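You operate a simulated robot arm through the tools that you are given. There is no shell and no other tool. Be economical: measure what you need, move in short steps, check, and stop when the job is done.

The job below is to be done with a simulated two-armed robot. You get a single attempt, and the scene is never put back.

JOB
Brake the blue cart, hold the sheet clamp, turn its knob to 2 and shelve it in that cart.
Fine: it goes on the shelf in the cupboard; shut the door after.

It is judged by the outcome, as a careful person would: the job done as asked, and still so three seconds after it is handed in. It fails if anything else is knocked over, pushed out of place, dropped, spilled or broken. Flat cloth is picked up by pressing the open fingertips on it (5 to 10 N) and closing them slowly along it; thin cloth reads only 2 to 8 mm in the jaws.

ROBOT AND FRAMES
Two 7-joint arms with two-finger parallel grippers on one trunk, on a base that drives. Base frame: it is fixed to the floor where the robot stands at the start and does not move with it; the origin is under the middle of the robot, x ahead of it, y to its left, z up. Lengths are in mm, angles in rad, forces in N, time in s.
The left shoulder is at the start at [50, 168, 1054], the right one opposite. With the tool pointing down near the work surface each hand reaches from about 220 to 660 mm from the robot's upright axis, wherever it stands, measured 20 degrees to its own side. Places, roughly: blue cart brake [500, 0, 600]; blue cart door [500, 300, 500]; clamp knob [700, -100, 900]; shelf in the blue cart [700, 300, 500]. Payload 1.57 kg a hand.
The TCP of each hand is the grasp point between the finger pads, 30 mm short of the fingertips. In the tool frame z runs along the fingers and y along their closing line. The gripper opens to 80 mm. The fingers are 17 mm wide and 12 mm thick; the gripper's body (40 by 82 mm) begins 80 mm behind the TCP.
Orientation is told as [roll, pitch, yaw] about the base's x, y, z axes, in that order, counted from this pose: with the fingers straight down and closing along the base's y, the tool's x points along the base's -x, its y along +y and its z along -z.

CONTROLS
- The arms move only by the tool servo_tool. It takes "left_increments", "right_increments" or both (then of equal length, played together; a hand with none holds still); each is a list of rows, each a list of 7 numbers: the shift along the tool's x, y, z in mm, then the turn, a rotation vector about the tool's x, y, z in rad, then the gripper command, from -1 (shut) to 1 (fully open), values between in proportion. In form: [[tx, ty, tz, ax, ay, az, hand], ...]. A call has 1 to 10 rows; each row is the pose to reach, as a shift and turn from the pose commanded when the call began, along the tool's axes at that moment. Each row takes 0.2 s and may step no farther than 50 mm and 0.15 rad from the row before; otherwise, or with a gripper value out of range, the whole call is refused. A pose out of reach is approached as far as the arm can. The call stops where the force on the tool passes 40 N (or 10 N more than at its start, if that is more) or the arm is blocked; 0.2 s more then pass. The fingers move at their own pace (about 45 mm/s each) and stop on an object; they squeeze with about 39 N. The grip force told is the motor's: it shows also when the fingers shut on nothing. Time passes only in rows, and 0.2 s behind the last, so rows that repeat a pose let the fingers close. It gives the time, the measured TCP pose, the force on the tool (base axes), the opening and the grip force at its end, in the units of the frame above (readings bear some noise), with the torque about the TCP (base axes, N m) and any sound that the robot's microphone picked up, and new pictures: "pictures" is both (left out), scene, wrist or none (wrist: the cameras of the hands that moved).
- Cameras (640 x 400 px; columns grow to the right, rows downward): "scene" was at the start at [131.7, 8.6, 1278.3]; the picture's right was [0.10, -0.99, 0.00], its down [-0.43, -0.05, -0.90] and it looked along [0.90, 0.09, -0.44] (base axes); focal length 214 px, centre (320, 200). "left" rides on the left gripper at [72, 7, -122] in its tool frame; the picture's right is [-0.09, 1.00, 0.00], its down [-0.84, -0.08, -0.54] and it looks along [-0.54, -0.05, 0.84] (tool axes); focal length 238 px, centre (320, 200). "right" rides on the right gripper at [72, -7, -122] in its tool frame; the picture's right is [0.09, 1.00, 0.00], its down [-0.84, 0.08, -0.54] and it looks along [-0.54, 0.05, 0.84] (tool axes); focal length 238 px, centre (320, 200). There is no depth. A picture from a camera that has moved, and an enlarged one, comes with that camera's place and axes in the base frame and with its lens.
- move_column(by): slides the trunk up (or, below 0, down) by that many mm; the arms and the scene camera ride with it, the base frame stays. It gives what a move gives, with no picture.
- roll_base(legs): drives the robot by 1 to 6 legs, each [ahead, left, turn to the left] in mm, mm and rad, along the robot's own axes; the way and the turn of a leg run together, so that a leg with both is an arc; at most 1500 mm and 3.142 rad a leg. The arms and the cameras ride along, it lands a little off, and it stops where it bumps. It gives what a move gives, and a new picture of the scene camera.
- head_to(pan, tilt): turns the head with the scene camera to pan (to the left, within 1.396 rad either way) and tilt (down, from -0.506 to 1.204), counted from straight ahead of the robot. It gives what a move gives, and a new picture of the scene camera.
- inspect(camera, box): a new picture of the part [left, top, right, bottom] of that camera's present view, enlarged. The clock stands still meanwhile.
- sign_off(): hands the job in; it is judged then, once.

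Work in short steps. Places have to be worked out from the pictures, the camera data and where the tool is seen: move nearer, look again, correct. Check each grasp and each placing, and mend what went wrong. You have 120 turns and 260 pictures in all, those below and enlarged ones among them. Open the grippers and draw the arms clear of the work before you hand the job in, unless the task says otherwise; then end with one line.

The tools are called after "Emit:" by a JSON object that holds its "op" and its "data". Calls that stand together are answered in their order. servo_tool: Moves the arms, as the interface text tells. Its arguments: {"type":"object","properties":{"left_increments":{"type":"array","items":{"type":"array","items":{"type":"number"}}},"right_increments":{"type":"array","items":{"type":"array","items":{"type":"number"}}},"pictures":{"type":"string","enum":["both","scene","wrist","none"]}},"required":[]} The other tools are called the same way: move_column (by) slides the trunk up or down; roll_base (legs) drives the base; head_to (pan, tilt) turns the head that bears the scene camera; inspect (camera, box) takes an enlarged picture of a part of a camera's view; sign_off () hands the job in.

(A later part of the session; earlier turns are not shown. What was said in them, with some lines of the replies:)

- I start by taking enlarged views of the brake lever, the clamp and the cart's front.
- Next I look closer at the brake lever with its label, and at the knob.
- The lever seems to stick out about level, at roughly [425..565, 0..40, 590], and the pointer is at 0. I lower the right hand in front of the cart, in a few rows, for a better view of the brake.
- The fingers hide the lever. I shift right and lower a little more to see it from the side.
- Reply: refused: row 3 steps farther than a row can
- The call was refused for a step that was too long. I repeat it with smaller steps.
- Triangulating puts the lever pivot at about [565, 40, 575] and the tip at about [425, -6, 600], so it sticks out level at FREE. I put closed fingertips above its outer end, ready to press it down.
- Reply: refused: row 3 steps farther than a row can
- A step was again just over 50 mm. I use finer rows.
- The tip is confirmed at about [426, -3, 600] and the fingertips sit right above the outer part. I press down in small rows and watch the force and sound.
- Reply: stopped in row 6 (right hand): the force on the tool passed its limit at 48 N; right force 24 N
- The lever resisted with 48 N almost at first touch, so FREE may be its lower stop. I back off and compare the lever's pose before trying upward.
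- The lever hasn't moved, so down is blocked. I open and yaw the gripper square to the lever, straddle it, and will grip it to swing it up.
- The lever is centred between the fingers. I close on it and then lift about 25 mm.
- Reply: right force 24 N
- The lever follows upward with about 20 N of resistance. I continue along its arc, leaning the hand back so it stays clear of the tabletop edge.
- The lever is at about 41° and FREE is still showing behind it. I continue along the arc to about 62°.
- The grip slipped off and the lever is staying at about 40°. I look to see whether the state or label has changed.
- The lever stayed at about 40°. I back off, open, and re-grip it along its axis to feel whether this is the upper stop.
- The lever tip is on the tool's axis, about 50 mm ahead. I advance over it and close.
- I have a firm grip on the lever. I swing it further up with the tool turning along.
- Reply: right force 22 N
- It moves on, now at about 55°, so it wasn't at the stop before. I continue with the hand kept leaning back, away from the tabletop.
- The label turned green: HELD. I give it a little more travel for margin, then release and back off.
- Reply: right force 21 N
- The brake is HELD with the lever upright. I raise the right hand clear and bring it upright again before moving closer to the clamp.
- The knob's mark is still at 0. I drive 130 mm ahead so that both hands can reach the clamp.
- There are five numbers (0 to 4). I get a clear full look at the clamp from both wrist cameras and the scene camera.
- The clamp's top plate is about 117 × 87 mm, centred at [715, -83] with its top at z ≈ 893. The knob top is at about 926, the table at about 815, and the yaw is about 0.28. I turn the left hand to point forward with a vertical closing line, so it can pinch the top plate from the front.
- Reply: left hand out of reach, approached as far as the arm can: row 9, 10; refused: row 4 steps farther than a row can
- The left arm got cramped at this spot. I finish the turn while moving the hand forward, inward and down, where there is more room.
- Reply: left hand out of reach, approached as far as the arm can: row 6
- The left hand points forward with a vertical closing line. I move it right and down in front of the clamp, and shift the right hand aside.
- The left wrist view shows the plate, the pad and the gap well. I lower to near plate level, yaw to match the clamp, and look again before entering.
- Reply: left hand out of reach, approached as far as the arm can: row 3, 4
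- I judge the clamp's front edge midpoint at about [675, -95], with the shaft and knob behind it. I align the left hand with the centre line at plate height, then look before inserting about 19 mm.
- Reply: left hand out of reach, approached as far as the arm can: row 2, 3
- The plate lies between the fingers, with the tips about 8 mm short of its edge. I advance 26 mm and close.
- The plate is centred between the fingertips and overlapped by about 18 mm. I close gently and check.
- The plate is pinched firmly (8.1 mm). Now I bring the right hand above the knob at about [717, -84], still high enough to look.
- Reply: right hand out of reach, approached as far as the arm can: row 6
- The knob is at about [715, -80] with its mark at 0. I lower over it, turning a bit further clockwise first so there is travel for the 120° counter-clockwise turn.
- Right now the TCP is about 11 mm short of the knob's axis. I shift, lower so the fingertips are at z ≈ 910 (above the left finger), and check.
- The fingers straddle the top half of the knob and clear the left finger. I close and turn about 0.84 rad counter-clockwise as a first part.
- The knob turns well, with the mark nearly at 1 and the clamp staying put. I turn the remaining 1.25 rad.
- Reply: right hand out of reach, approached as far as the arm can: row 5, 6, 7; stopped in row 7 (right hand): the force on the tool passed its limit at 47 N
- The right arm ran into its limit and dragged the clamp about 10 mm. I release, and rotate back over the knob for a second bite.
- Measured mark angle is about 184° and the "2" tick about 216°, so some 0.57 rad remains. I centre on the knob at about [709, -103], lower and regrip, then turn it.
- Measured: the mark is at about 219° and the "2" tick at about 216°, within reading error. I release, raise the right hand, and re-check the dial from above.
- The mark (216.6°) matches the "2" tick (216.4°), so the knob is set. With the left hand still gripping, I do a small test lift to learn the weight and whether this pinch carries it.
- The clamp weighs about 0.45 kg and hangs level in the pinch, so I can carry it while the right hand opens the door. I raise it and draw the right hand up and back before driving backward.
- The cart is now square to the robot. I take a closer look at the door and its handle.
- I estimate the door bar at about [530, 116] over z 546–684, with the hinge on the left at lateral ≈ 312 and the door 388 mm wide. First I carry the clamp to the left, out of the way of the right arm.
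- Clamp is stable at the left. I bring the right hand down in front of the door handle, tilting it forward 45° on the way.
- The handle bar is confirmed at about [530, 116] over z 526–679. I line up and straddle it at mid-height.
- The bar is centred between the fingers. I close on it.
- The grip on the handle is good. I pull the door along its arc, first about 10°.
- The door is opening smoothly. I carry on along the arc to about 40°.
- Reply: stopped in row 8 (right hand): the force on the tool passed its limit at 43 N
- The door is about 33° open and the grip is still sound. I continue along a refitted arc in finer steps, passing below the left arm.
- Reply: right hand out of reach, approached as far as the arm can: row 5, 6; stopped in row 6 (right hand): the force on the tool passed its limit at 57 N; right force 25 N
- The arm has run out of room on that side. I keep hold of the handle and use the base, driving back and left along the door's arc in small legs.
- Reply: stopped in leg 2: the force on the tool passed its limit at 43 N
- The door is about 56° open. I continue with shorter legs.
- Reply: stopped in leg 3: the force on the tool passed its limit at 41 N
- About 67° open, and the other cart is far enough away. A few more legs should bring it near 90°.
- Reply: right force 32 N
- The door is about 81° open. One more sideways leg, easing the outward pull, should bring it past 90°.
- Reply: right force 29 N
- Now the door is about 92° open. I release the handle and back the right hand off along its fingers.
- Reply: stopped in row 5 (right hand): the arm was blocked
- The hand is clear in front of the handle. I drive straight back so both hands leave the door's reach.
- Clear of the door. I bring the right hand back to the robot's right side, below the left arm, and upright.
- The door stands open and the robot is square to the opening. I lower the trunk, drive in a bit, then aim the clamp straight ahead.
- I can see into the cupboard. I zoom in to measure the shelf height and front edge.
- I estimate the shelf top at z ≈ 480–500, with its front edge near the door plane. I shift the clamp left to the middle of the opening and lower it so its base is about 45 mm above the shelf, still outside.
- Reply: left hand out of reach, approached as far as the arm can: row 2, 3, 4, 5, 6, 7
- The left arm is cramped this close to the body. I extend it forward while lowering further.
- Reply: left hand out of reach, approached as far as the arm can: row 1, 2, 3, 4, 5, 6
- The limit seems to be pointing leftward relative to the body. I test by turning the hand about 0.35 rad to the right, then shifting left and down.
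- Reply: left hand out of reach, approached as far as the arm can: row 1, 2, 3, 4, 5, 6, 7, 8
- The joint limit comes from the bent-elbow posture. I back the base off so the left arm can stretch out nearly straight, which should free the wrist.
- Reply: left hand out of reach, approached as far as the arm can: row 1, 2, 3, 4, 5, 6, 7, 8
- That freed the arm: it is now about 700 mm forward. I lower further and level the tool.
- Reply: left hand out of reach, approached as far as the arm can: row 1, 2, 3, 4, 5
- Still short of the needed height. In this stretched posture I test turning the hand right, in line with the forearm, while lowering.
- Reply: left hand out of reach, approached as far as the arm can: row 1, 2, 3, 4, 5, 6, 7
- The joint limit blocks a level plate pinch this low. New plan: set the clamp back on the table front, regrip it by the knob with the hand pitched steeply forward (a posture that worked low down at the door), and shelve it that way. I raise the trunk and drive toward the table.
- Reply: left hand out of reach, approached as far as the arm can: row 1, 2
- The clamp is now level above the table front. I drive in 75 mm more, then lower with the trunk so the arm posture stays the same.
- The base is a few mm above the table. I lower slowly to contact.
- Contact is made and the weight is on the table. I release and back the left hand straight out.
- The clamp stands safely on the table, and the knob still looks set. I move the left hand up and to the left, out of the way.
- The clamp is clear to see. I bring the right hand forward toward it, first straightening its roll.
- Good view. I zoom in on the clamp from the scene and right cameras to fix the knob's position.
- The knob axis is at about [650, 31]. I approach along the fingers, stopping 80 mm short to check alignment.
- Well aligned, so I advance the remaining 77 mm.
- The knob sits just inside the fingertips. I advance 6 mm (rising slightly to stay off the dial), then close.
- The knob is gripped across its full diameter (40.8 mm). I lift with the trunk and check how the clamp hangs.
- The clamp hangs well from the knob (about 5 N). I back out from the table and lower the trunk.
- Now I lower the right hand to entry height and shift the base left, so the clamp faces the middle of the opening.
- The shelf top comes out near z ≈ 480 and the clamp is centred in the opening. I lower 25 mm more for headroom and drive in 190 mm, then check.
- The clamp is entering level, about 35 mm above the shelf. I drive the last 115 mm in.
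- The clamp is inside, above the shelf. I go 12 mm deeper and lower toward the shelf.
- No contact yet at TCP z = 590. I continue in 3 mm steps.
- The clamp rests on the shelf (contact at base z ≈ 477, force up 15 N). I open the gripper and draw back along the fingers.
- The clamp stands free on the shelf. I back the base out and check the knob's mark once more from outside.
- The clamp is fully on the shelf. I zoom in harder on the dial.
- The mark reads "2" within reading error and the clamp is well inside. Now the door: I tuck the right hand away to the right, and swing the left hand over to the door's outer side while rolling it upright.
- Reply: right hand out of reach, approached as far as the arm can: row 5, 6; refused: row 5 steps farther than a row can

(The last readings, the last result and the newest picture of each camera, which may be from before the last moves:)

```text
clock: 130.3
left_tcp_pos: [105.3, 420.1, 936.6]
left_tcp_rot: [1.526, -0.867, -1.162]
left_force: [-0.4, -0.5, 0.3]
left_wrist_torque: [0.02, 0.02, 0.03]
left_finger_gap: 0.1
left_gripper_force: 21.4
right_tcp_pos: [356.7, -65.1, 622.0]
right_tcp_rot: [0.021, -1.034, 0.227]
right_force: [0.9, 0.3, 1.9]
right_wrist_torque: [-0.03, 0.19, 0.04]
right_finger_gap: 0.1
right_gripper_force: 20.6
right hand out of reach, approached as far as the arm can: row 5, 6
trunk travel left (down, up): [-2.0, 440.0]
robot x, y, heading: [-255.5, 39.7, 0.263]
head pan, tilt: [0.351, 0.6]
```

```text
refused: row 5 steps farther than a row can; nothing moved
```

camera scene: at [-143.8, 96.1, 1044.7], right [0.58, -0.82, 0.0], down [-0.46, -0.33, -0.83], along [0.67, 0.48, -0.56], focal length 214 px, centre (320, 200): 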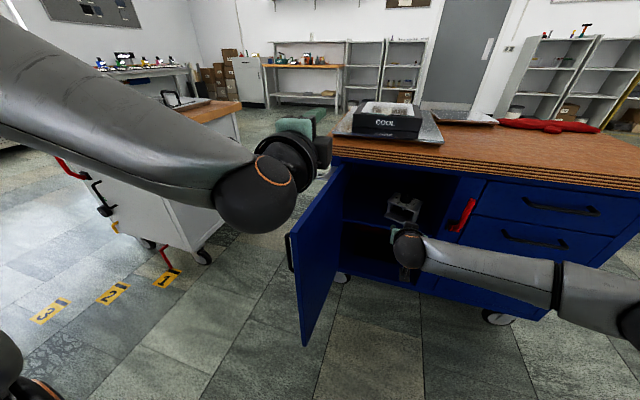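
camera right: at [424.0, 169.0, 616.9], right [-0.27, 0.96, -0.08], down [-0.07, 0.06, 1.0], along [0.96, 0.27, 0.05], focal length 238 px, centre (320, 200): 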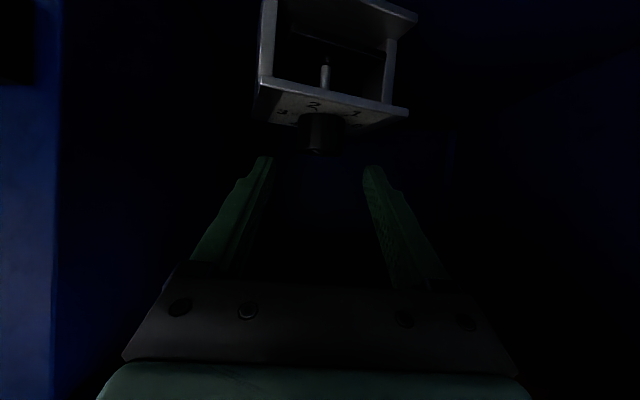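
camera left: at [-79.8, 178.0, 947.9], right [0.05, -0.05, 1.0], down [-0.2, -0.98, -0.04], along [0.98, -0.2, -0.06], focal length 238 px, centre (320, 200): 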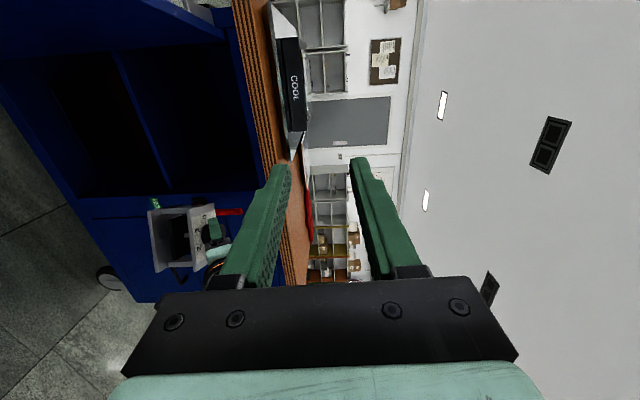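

The refused call needs one more row. I repeat it.

Emit:
{"op": "servo_tool", "data": {"left_increments": [[0, 0, 0, 0, 0, -0.12, -1], [0, 0, 0, 0, 0, -0.24, -1], [0, 0, 0, 0, 0, -0.36, -1], [0, 0, 0, 0, 0, -0.48, -1], [0, 0, 0, 0, 0, -0.6, -1], [0, 0, 0, 0, 0, -0.72, -1]], "pictures": "both"}}

```text
clock: 131.7
left_tcp_pos: [104.3, 418.8, 936.9]
left_tcp_rot: [-0.456, -1.537, 0.831]
left_force: [0.3, 0.5, 0.6]
left_wrist_torque: [0.03, 0.02, 0.04]
left_finger_gap: 0.1
left_gripper_force: 21.4
right_tcp_pos: [357.2, -64.9, 622.0]
right_tcp_rot: [0.032, -1.036, 0.217]
right_force: [-0.8, 0.0, -0.2]
right_wrist_torque: [-0.03, 0.0, -0.03]
right_finger_gap: 0.0
right_gripper_force: 21.3
trunk travel left (down, up): [-2.0, 440.0]
robot x, y, heading: [-256.7, 34.7, 0.26]
head pan, tilt: [0.351, 0.6]
camera scene: at [-143.9, 96.1, 1044.7], right [0.58, -0.82, 0.0], down [-0.46, -0.33, -0.83], along [0.67, 0.48, -0.56], focal length 214 px, centre (320, 200)
camera left: at [-12.9, 379.8, 868.6], right [-0.36, 0.93, 0.08], down [-0.46, -0.25, 0.85], along [0.81, 0.27, 0.51], focal length 238 px, centre (320, 200)
```

scene: 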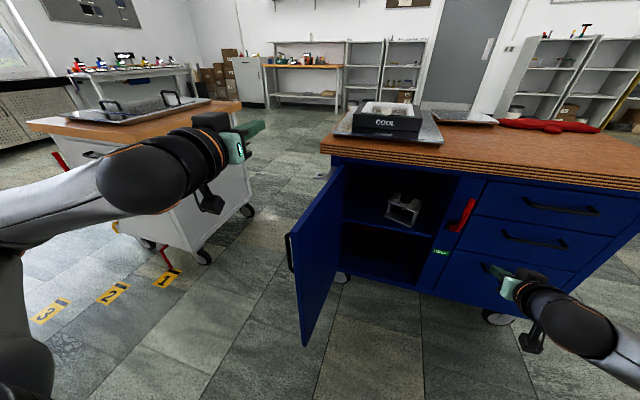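
left: 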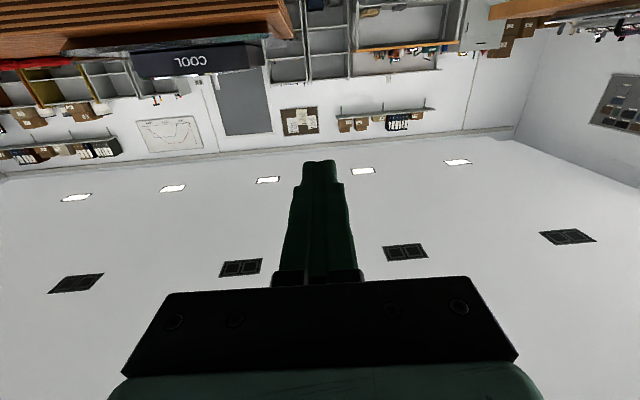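

Clear view: the clamp is on the shelf and the left hand is just left of the open door. I pitch the left hand down and lower it beside the door, above its handle.

Emit:
{"op": "servo_tool", "data": {"left_increments": [[36, 3, 3, 0, 0.13, 0, -1], [72, 6, 6, 0, 0.26, 0, -1], [108, 9, 9, 0, 0.39, 0, -1], [144, 12, 12, 0, 0.52, 0, -1], [180, 15, 15, 0, 0.65, 0, -1], [216, 15, 15, 0, 0.78, 0, -1]], "pictures": "both"}}

```text
clock: 133.1
left_tcp_pos: [108.0, 431.7, 720.1]
left_tcp_rot: [-0.02, -0.758, 0.385]
left_force: [-1.0, -0.3, -0.2]
left_wrist_torque: [-0.02, -0.03, 0.0]
left_finger_gap: 0.0
left_gripper_force: 21.8
right_tcp_pos: [356.7, -64.4, 622.3]
right_tcp_rot: [0.031, -1.037, 0.215]
right_force: [0.4, 0.5, -0.6]
right_wrist_torque: [0.01, -0.01, 0.02]
right_finger_gap: 0.0
right_gripper_force: 21.3
trunk travel left (down, up): [-2.0, 440.0]
robot x, y, heading: [-256.2, 35.0, 0.265]
head pan, tilt: [0.351, 0.6]
camera scene: at [-143.9, 96.0, 1044.7], right [0.58, -0.82, 0.0], down [-0.46, -0.33, -0.83], along [0.67, 0.48, -0.56], focal length 214 px, centre (320, 200)
camera left: at [-20.9, 390.0, 758.5], right [-0.3, 0.95, 0.05], down [0.24, 0.03, 0.97], along [0.92, 0.3, -0.24], focal length 238 px, centre (320, 200)
```

scene: 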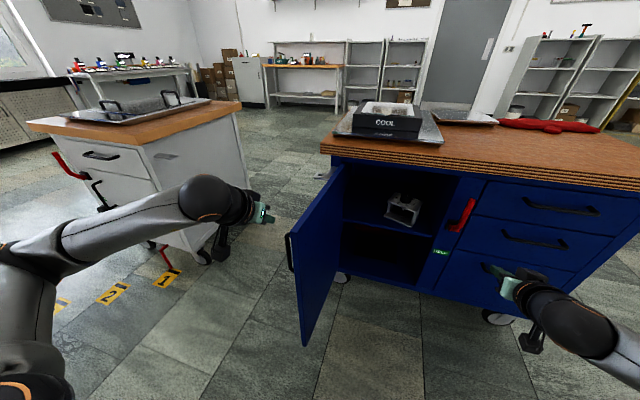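
left: 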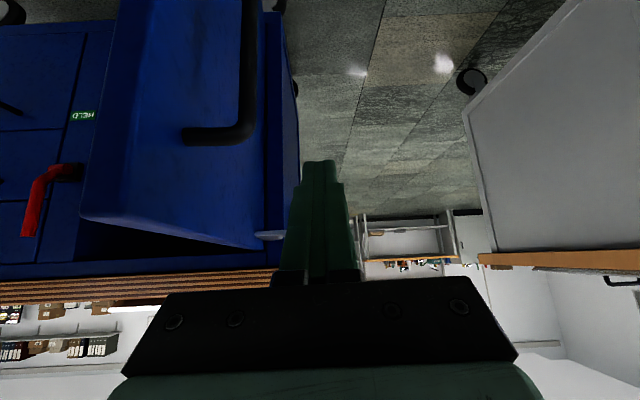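

The hand is about 65 mm left of the door. I push it rightward along the door's closing arc.

Emit:
{"op": "servo_tool", "data": {"left_increments": [[2, -25, -2, 0, 0, 0, -1], [4, -50, -4, 0, 0, 0, -1], [7, -75, -6, 0, 0, 0, -1], [9, -100, -8, 0, 0, 0, -1], [11, -125, -10, 0, 0, 0, -1], [8, -150, -7, 0, 0, 0, -1], [4, -175, -3, 0, 0, 0, -1], [0, -200, 1, 0, 0, 0, -1], [-4, -221, 4, 0, 0, 0, -1]], "pictures": "both"}}

```text
clock: 135.1
left_tcp_pos: [193.3, 227.6, 723.0]
left_tcp_rot: [-0.022, -0.762, 0.384]
left_force: [0.4, 0.5, 0.2]
left_wrist_torque: [-0.01, 0.02, 0.01]
left_finger_gap: 0.0
left_gripper_force: 21.7
right_tcp_pos: [357.6, -64.5, 622.6]
right_tcp_rot: [0.032, -1.036, 0.214]
right_force: [-0.3, -1.0, -0.3]
right_wrist_torque: [0.0, 0.04, -0.02]
right_finger_gap: 0.0
right_gripper_force: 21.6
trunk travel left (down, up): [-2.0, 440.0]
robot x, y, heading: [-256.0, 37.1, 0.26]
head pan, tilt: [0.351, 0.6]
camera scene: at [-143.9, 96.1, 1044.7], right [0.58, -0.82, 0.0], down [-0.46, -0.33, -0.83], along [0.67, 0.48, -0.56], focal length 214 px, centre (320, 200)
camera left: at [64.1, 186.1, 761.5], right [-0.3, 0.95, 0.05], down [0.24, 0.03, 0.97], along [0.92, 0.3, -0.24], focal length 238 px, centre (320, 200)
```

scene: 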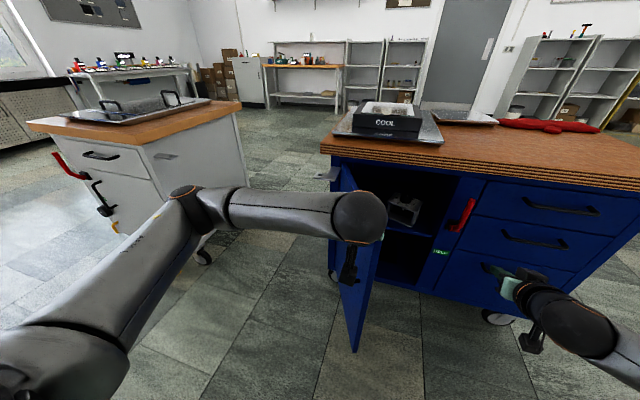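
left: 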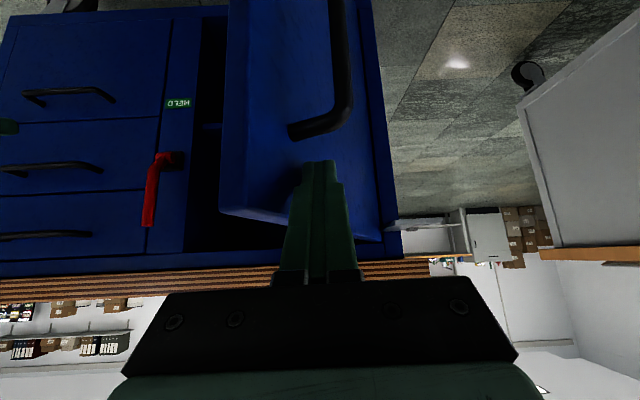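

The door follows, now about 65°. I keep pushing along the arc.

Emit:
{"op": "servo_tool", "data": {"left_increments": [[-8, -20, 7, 0, 0, 0, -1], [-16, -41, 15, 0, 0, 0, -1], [-24, -61, 22, 0, 0, 0, -1], [-31, -80, 29, 0, 0, 0, -1], [-41, -97, 39, 0, 0, 0, -1], [-52, -114, 49, 0, 0, 0, -1], [-62, -131, 59, 0, 0, 0, -1], [-73, -147, 69, 0, 0, 0, -1]], "pictures": "both"}}

```text
clock: 136.9
left_tcp_pos: [339.0, 127.4, 723.8]
left_tcp_rot: [-0.018, -0.761, 0.382]
left_force: [-2.2, -0.9, 0.3]
left_wrist_torque: [-0.03, 0.02, -0.05]
left_finger_gap: 0.1
left_gripper_force: 21.2
right_tcp_pos: [356.9, -64.9, 622.2]
right_tcp_rot: [0.03, -1.038, 0.214]
right_force: [-0.4, 0.7, -0.2]
right_wrist_torque: [0.02, -0.01, 0.01]
right_finger_gap: 0.0
right_gripper_force: 21.1
trunk travel left (down, up): [-2.0, 440.0]
robot x, y, heading: [-256.0, 35.4, 0.263]
head pan, tilt: [0.351, 0.6]
camera scene: at [-143.9, 96.0, 1044.7], right [0.58, -0.82, 0.0], down [-0.46, -0.33, -0.83], along [0.67, 0.48, -0.56], focal length 214 px, centre (320, 200)
camera left: at [211.2, 85.6, 763.2], right [-0.3, 0.95, 0.05], down [0.24, 0.02, 0.97], along [0.92, 0.3, -0.24], focal length 238 px, centre (320, 200)
```

scene: 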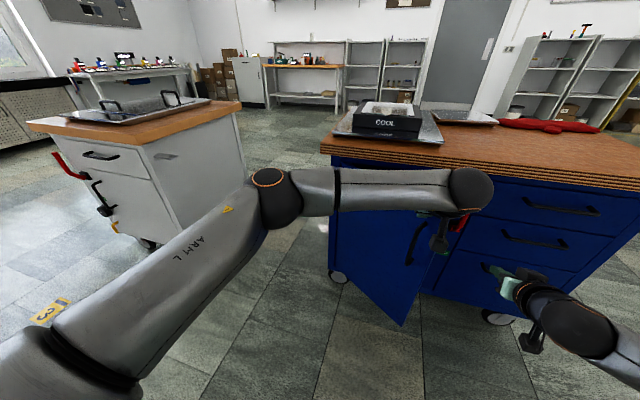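
left: 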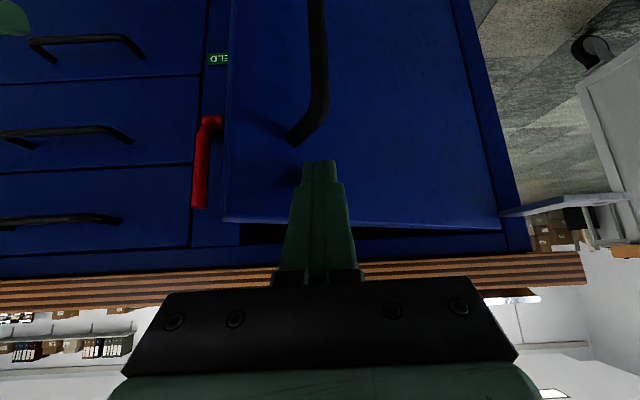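

The door is about 28° open. I move the left fingertips to the strip between the handle and the door's free edge, a bit lower, and draw the right hand back and up before advancing the base.

Emit:
{"op": "servo_tool", "data": {"left_increments": [[5, 0, -10, 0, 0, 0, -1], [5, -22, -10, 0, 0, 0, -1], [5, -43, -10, 0, 0, 0, -1], [25, -43, 9, 0, 0, 0, -1], [50, -43, 28, 0, 0, 0, -1]], "right_increments": [[-18, 0, -29, 0, 0, 0, -1], [-36, 0, -58, 0, 0, 0, -1], [-54, 0, -87, 0, 0, 0, -1], [-70, 0, -116, 0, 0, 0, -1], [-88, 0, -145, 0, 0, 0, -1]], "pictures": "both"}}

```text
clock: 138.1
left_tcp_pos: [340.0, 82.2, 671.1]
left_tcp_rot: [-0.017, -0.761, 0.385]
left_force: [0.9, 0.5, -0.3]
left_wrist_torque: [-0.01, -0.01, -0.03]
left_finger_gap: 0.0
left_gripper_force: 21.3
right_tcp_pos: [276.1, -82.9, 771.9]
right_tcp_rot: [-0.003, -1.048, 0.233]
right_force: [0.6, -0.3, -0.8]
right_wrist_torque: [0.0, 0.0, -0.01]
right_finger_gap: 0.2
right_gripper_force: 21.1
trunk travel left (down, up): [-2.0, 440.0]
robot x, y, heading: [-256.6, 31.2, 0.263]
head pan, tilt: [0.351, 0.6]
camera scene: at [-143.8, 96.0, 1044.7], right [0.58, -0.82, 0.0], down [-0.46, -0.33, -0.83], along [0.67, 0.48, -0.56], focal length 214 px, centre (320, 200)
camera right: at [141.0, -122.8, 770.3], right [-0.27, 0.96, -0.08], down [-0.07, 0.07, 1.0], along [0.96, 0.27, 0.05], focal length 238 px, centre (320, 200)
camera left: at [210.6, 39.7, 709.3], right [-0.3, 0.95, 0.05], down [0.24, 0.03, 0.97], along [0.92, 0.3, -0.24], focal length 238 px, centre (320, 200)
```

scene: 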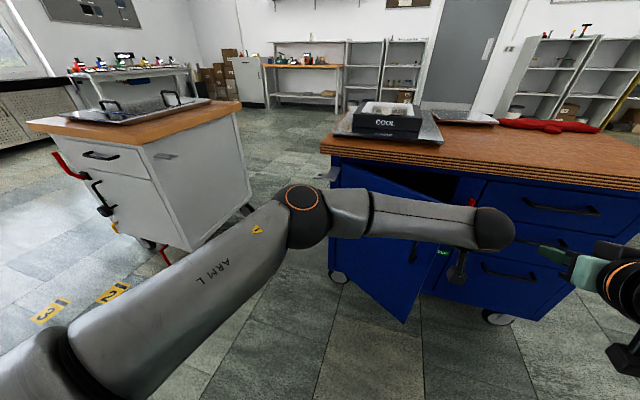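
right: 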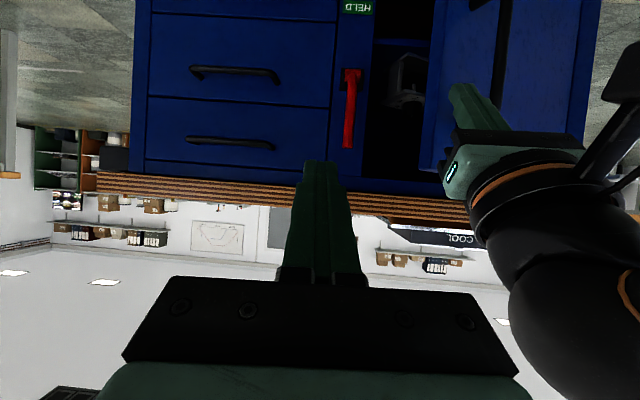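
left: 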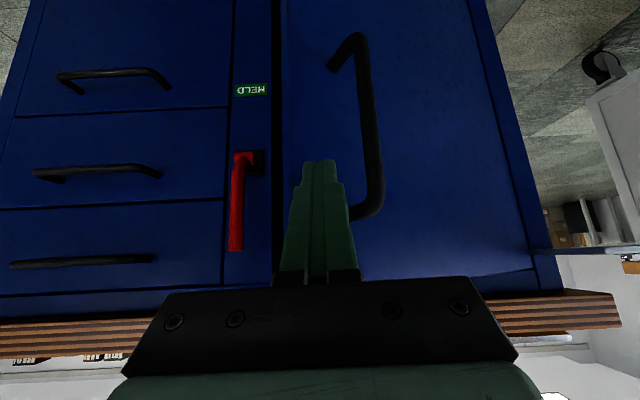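

The fingertips are on the strip between the handle and the free edge. I push the door shut with the base, following the arc.

Emit:
{"op": "roll_base", "data": {"legs": [[57, -19, 0], [62, -16, 0]]}}

Emit:
{"op": "inspect", "data": {"camera": "left", "box": [140, 0, 560, 300]}}

```text
clock: 139.6
left_tcp_pos: [462.6, 78.6, 669.2]
left_tcp_rot: [-0.02, -0.761, 0.383]
left_force: [-0.5, 0.0, -1.2]
left_wrist_torque: [-0.03, 0.0, 0.02]
left_finger_gap: 0.0
left_gripper_force: 21.8
right_tcp_pos: [400.4, -86.4, 770.0]
right_tcp_rot: [-0.003, -1.046, 0.228]
right_force: [0.2, 0.5, -0.7]
right_wrist_torque: [-0.01, 0.01, -0.01]
right_finger_gap: 0.1
right_gripper_force: 21.5
trunk travel left (down, up): [-2.0, 440.0]
robot x, y, heading: [-128.6, 34.9, 0.262]
head pan, tilt: [0.351, 0.6]
camera scene: at [-20.2, 93.1, 1044.7], right [0.58, -0.82, 0.0], down [-0.46, -0.33, -0.83], along [0.67, 0.48, -0.56], focal length 214 px, centre (320, 200)
```

scene: 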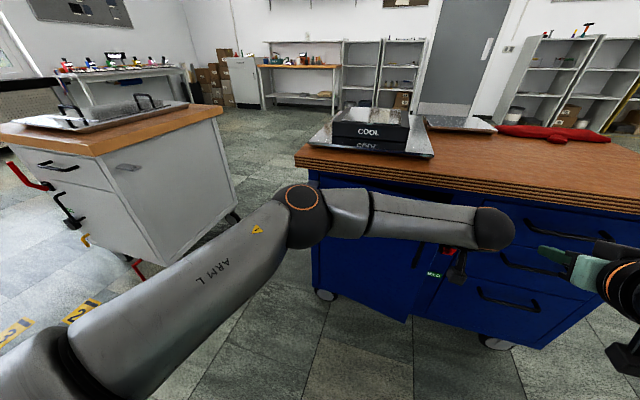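

```text
1.33 times, centred on (350, 150) of left
camera zoom: at [334.4, 36.9, 709.6], right [-0.3, 0.95, 0.05], down [0.24, 0.02, 0.97], along [0.92, 0.3, -0.24], focal length 318 px, centre (280, 267)
```

zoom: 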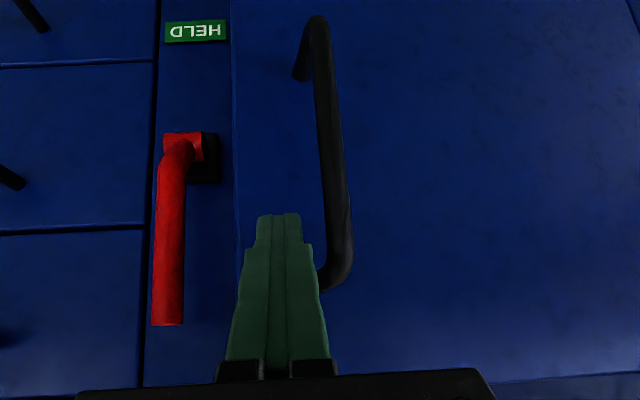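

Nearly shut, at about 10°. I push the last part.

Emit:
{"op": "roll_base", "data": {"legs": [[55, -5, 0]]}}

Emit:
{"op": "servo_tool", "data": {"left_increments": [[-7, 0, 7, 0, 0, 0, -1], [-14, 0, 14, 0, 0, 0, -1], [-21, 0, 21, 0, 0, 0, -1], [-28, 0, 28, 0, 0, 0, -1]], "pictures": "both"}}

```text
clock: 140.6
left_tcp_pos: [516.6, 87.7, 670.8]
left_tcp_rot: [-0.019, -0.759, 0.385]
left_force: [0.4, -0.2, 0.5]
left_wrist_torque: [-0.04, -0.02, 0.0]
left_finger_gap: 0.3
left_gripper_force: 21.3
right_tcp_pos: [455.0, -77.2, 769.8]
right_tcp_rot: [-0.002, -1.047, 0.229]
right_force: [0.6, 0.2, -0.7]
right_wrist_torque: [0.01, 0.01, -0.01]
right_finger_gap: 0.0
right_gripper_force: 21.4
trunk travel left (down, up): [-2.0, 440.0]
robot x, y, heading: [-76.5, 39.4, 0.262]
head pan, tilt: [0.351, 0.6]
camera scene: at [34.1, 102.6, 1044.7], right [0.58, -0.82, 0.0], down [-0.46, -0.33, -0.83], along [0.67, 0.48, -0.56], focal length 214 px, centre (320, 200)
```

scene: 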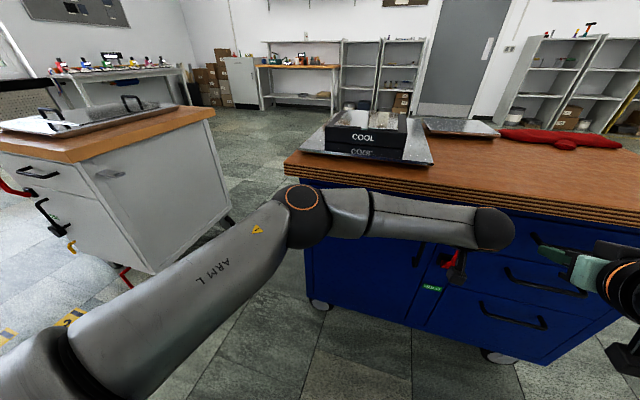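

```text
clock: 141.3
left_tcp_pos: [533.9, 92.1, 667.4]
left_tcp_rot: [-0.014, -0.744, 0.38]
left_force: [-8.5, -2.1, 4.0]
left_wrist_torque: [-0.02, 0.04, 0.06]
left_finger_gap: 0.0
left_gripper_force: 21.8
right_tcp_pos: [454.8, -76.4, 771.1]
right_tcp_rot: [-0.001, -1.047, 0.231]
right_force: [-0.6, -0.5, -0.3]
right_wrist_torque: [0.03, -0.02, 0.02]
right_finger_gap: 0.2
right_gripper_force: 21.2
trunk travel left (down, up): [-2.0, 440.0]
robot x, y, heading: [-78.2, 41.2, 0.263]
head pan, tilt: [0.351, 0.6]
stopped in row 3 (left hand): the force on the tool passed its limit at 51 N (the readings are from after the stop); the commanded pose is now the measured one
camera scene: at [32.8, 102.6, 1044.8], right [0.58, -0.82, 0.0], down [-0.46, -0.33, -0.83], along [0.67, 0.48, -0.56], focal length 214 px, centre (320, 200)
camera left: at [404.5, 50.6, 709.3], right [-0.3, 0.95, 0.05], down [0.25, 0.03, 0.97], along [0.92, 0.3, -0.25], focal length 238 px, centre (320, 200)
```

scene: 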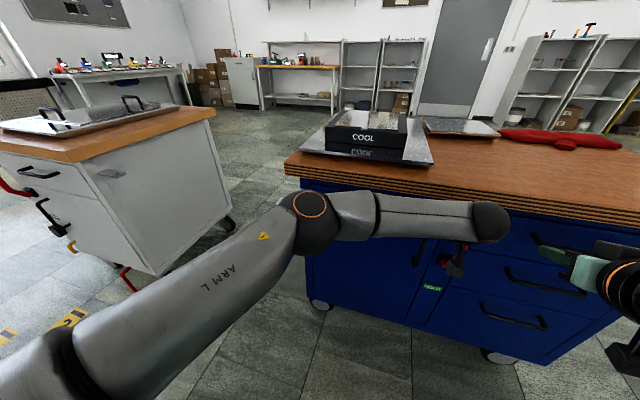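
left: 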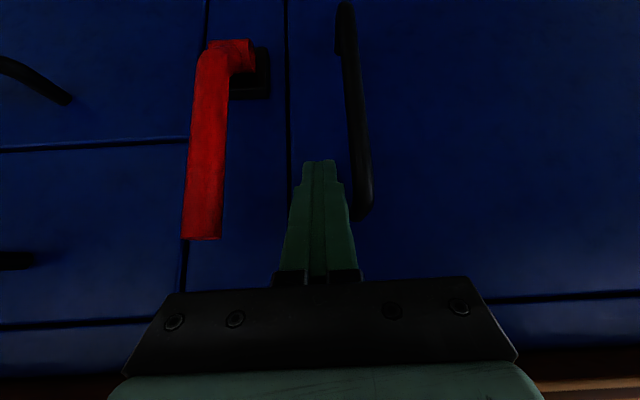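

The door resisted at 51 N, so it is against its stop. I back the base away and check that it stays flush.

Emit:
{"op": "roll_base", "data": {"legs": [[-230, 0, 0]]}}

Emit:
{"op": "servo_tool", "data": {"left_increments": [[0, 30, 0, 0, 0, 0, 0], [0, 60, 0, 0, 0, 0, 0.5], [0, 100, 0, 0, 0, 0, 1], [0, 140, -10, 0, 0, 0, 1], [0, 180, -20, 0, 0, 0, 1]], "right_increments": [[0, -10, 0, 0, 0, 0, 0], [0, -20, 0, 0, 0, 0, 0.5], [0, -30, 0, 0, 0, 0, 1], [0, -40, 0, 0, 0, 0, 1], [0, -50, 0, 0, 0, 0, 1]], "pictures": "none"}}

Emit:
{"op": "head_to", "data": {"pan": 0.1, "tilt": 0.55}}

Emit:
{"op": "inspect", "data": {"camera": "scene", "box": [220, 110, 480, 300]}}

```text
clock: 143.0
left_tcp_pos: [312.3, 34.1, 667.2]
left_tcp_rot: [-0.012, -0.746, 0.38]
left_force: [0.5, 0.9, 0.4]
left_wrist_torque: [0.02, 0.04, 0.02]
left_finger_gap: 0.0
left_gripper_force: 21.3
right_tcp_pos: [233.7, -135.2, 771.5]
right_tcp_rot: [-0.001, -1.048, 0.23]
right_force: [-0.9, 0.4, -0.3]
right_wrist_torque: [0.01, 0.02, 0.02]
right_finger_gap: 0.0
right_gripper_force: 21.5
trunk travel left (down, up): [-2.0, 440.0]
robot x, y, heading: [-298.4, -18.0, 0.269]
head pan, tilt: [0.351, 0.6]
camera scene: at [-187.5, 43.0, 1044.7], right [0.58, -0.82, 0.0], down [-0.46, -0.33, -0.83], along [0.67, 0.48, -0.56], focal length 214 px, centre (320, 200)
```

scene: 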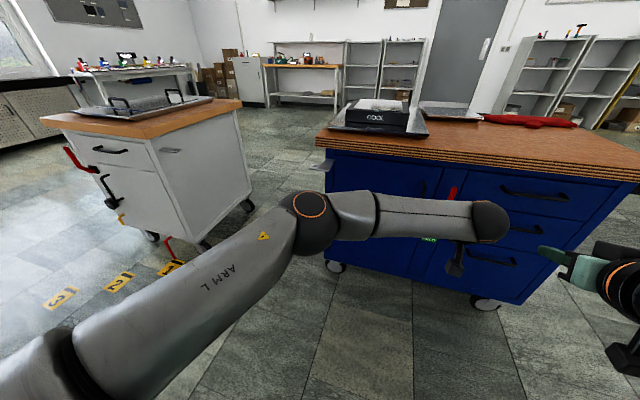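

```text
clock: 144.2
left_tcp_pos: [234.6, 197.6, 679.1]
left_tcp_rot: [-0.015, -0.745, 0.379]
left_force: [0.1, 0.6, 0.4]
left_wrist_torque: [0.0, -0.02, 0.0]
left_finger_gap: 79.8
left_gripper_force: 0.1
right_tcp_pos: [244.8, -185.5, 770.8]
right_tcp_rot: [0.001, -1.047, 0.23]
right_force: [-0.5, -0.7, 0.2]
right_wrist_torque: [-0.01, -0.04, 0.02]
right_finger_gap: 80.0
right_gripper_force: 0.1
trunk travel left (down, up): [-2.0, 440.0]
robot x, y, heading: [-299.6, -22.4, 0.264]
head pan, tilt: [0.351, 0.6]
```

```text
clock: 145.0
left_tcp_pos: [235.4, 195.9, 678.7]
left_tcp_rot: [-0.011, -0.745, 0.381]
left_force: [-0.2, -0.1, -0.1]
left_wrist_torque: [-0.01, 0.02, 0.02]
left_finger_gap: 79.7
left_gripper_force: 0.0
right_tcp_pos: [245.5, -184.6, 770.5]
right_tcp_rot: [-0.002, -1.048, 0.232]
right_force: [-0.2, 0.4, 1.1]
right_wrist_torque: [0.0, -0.01, -0.01]
right_finger_gap: 80.1
right_gripper_force: 0.0
trunk travel left (down, up): [-2.0, 440.0]
robot x, y, heading: [-294.9, -18.4, 0.261]
head pan, tilt: [0.099, 0.55]
camera scene: at [-175.9, 24.0, 1049.2], right [0.36, -0.93, 0.0], down [-0.49, -0.19, -0.85], along [0.8, 0.3, -0.52], focal length 214 px, centre (320, 200)
```

scene: 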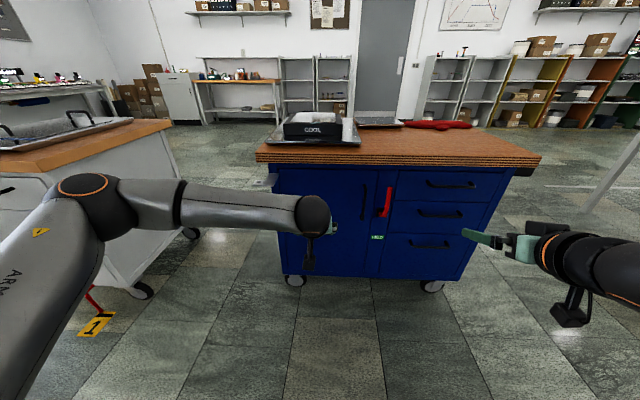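

```text
2.11 times, centred on (350, 205) of scene
camera zoom: at [-175.9, 24.0, 1049.2], right [0.36, -0.93, 0.0], down [-0.49, -0.19, -0.85], along [0.8, 0.3, -0.52], focal length 452 px, centre (257, 190)
```

zoom: 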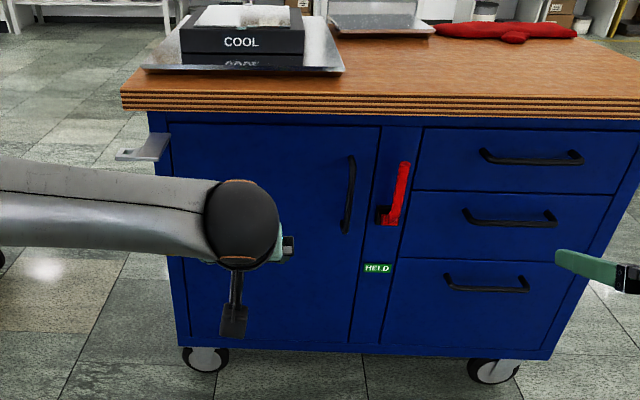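

The door is flush, the brake shows HELD, everything else on the table is in place, and both hands are open and clear of the cart. I hand the job in.

Emit:
{"op": "sign_off", "data": {}}

```text
The job is handed in.
```

The blue cart is braked (label shows HELD), the sheet clamp's knob is at 2, and the clamp is on the cupboard shelf with the door shut.
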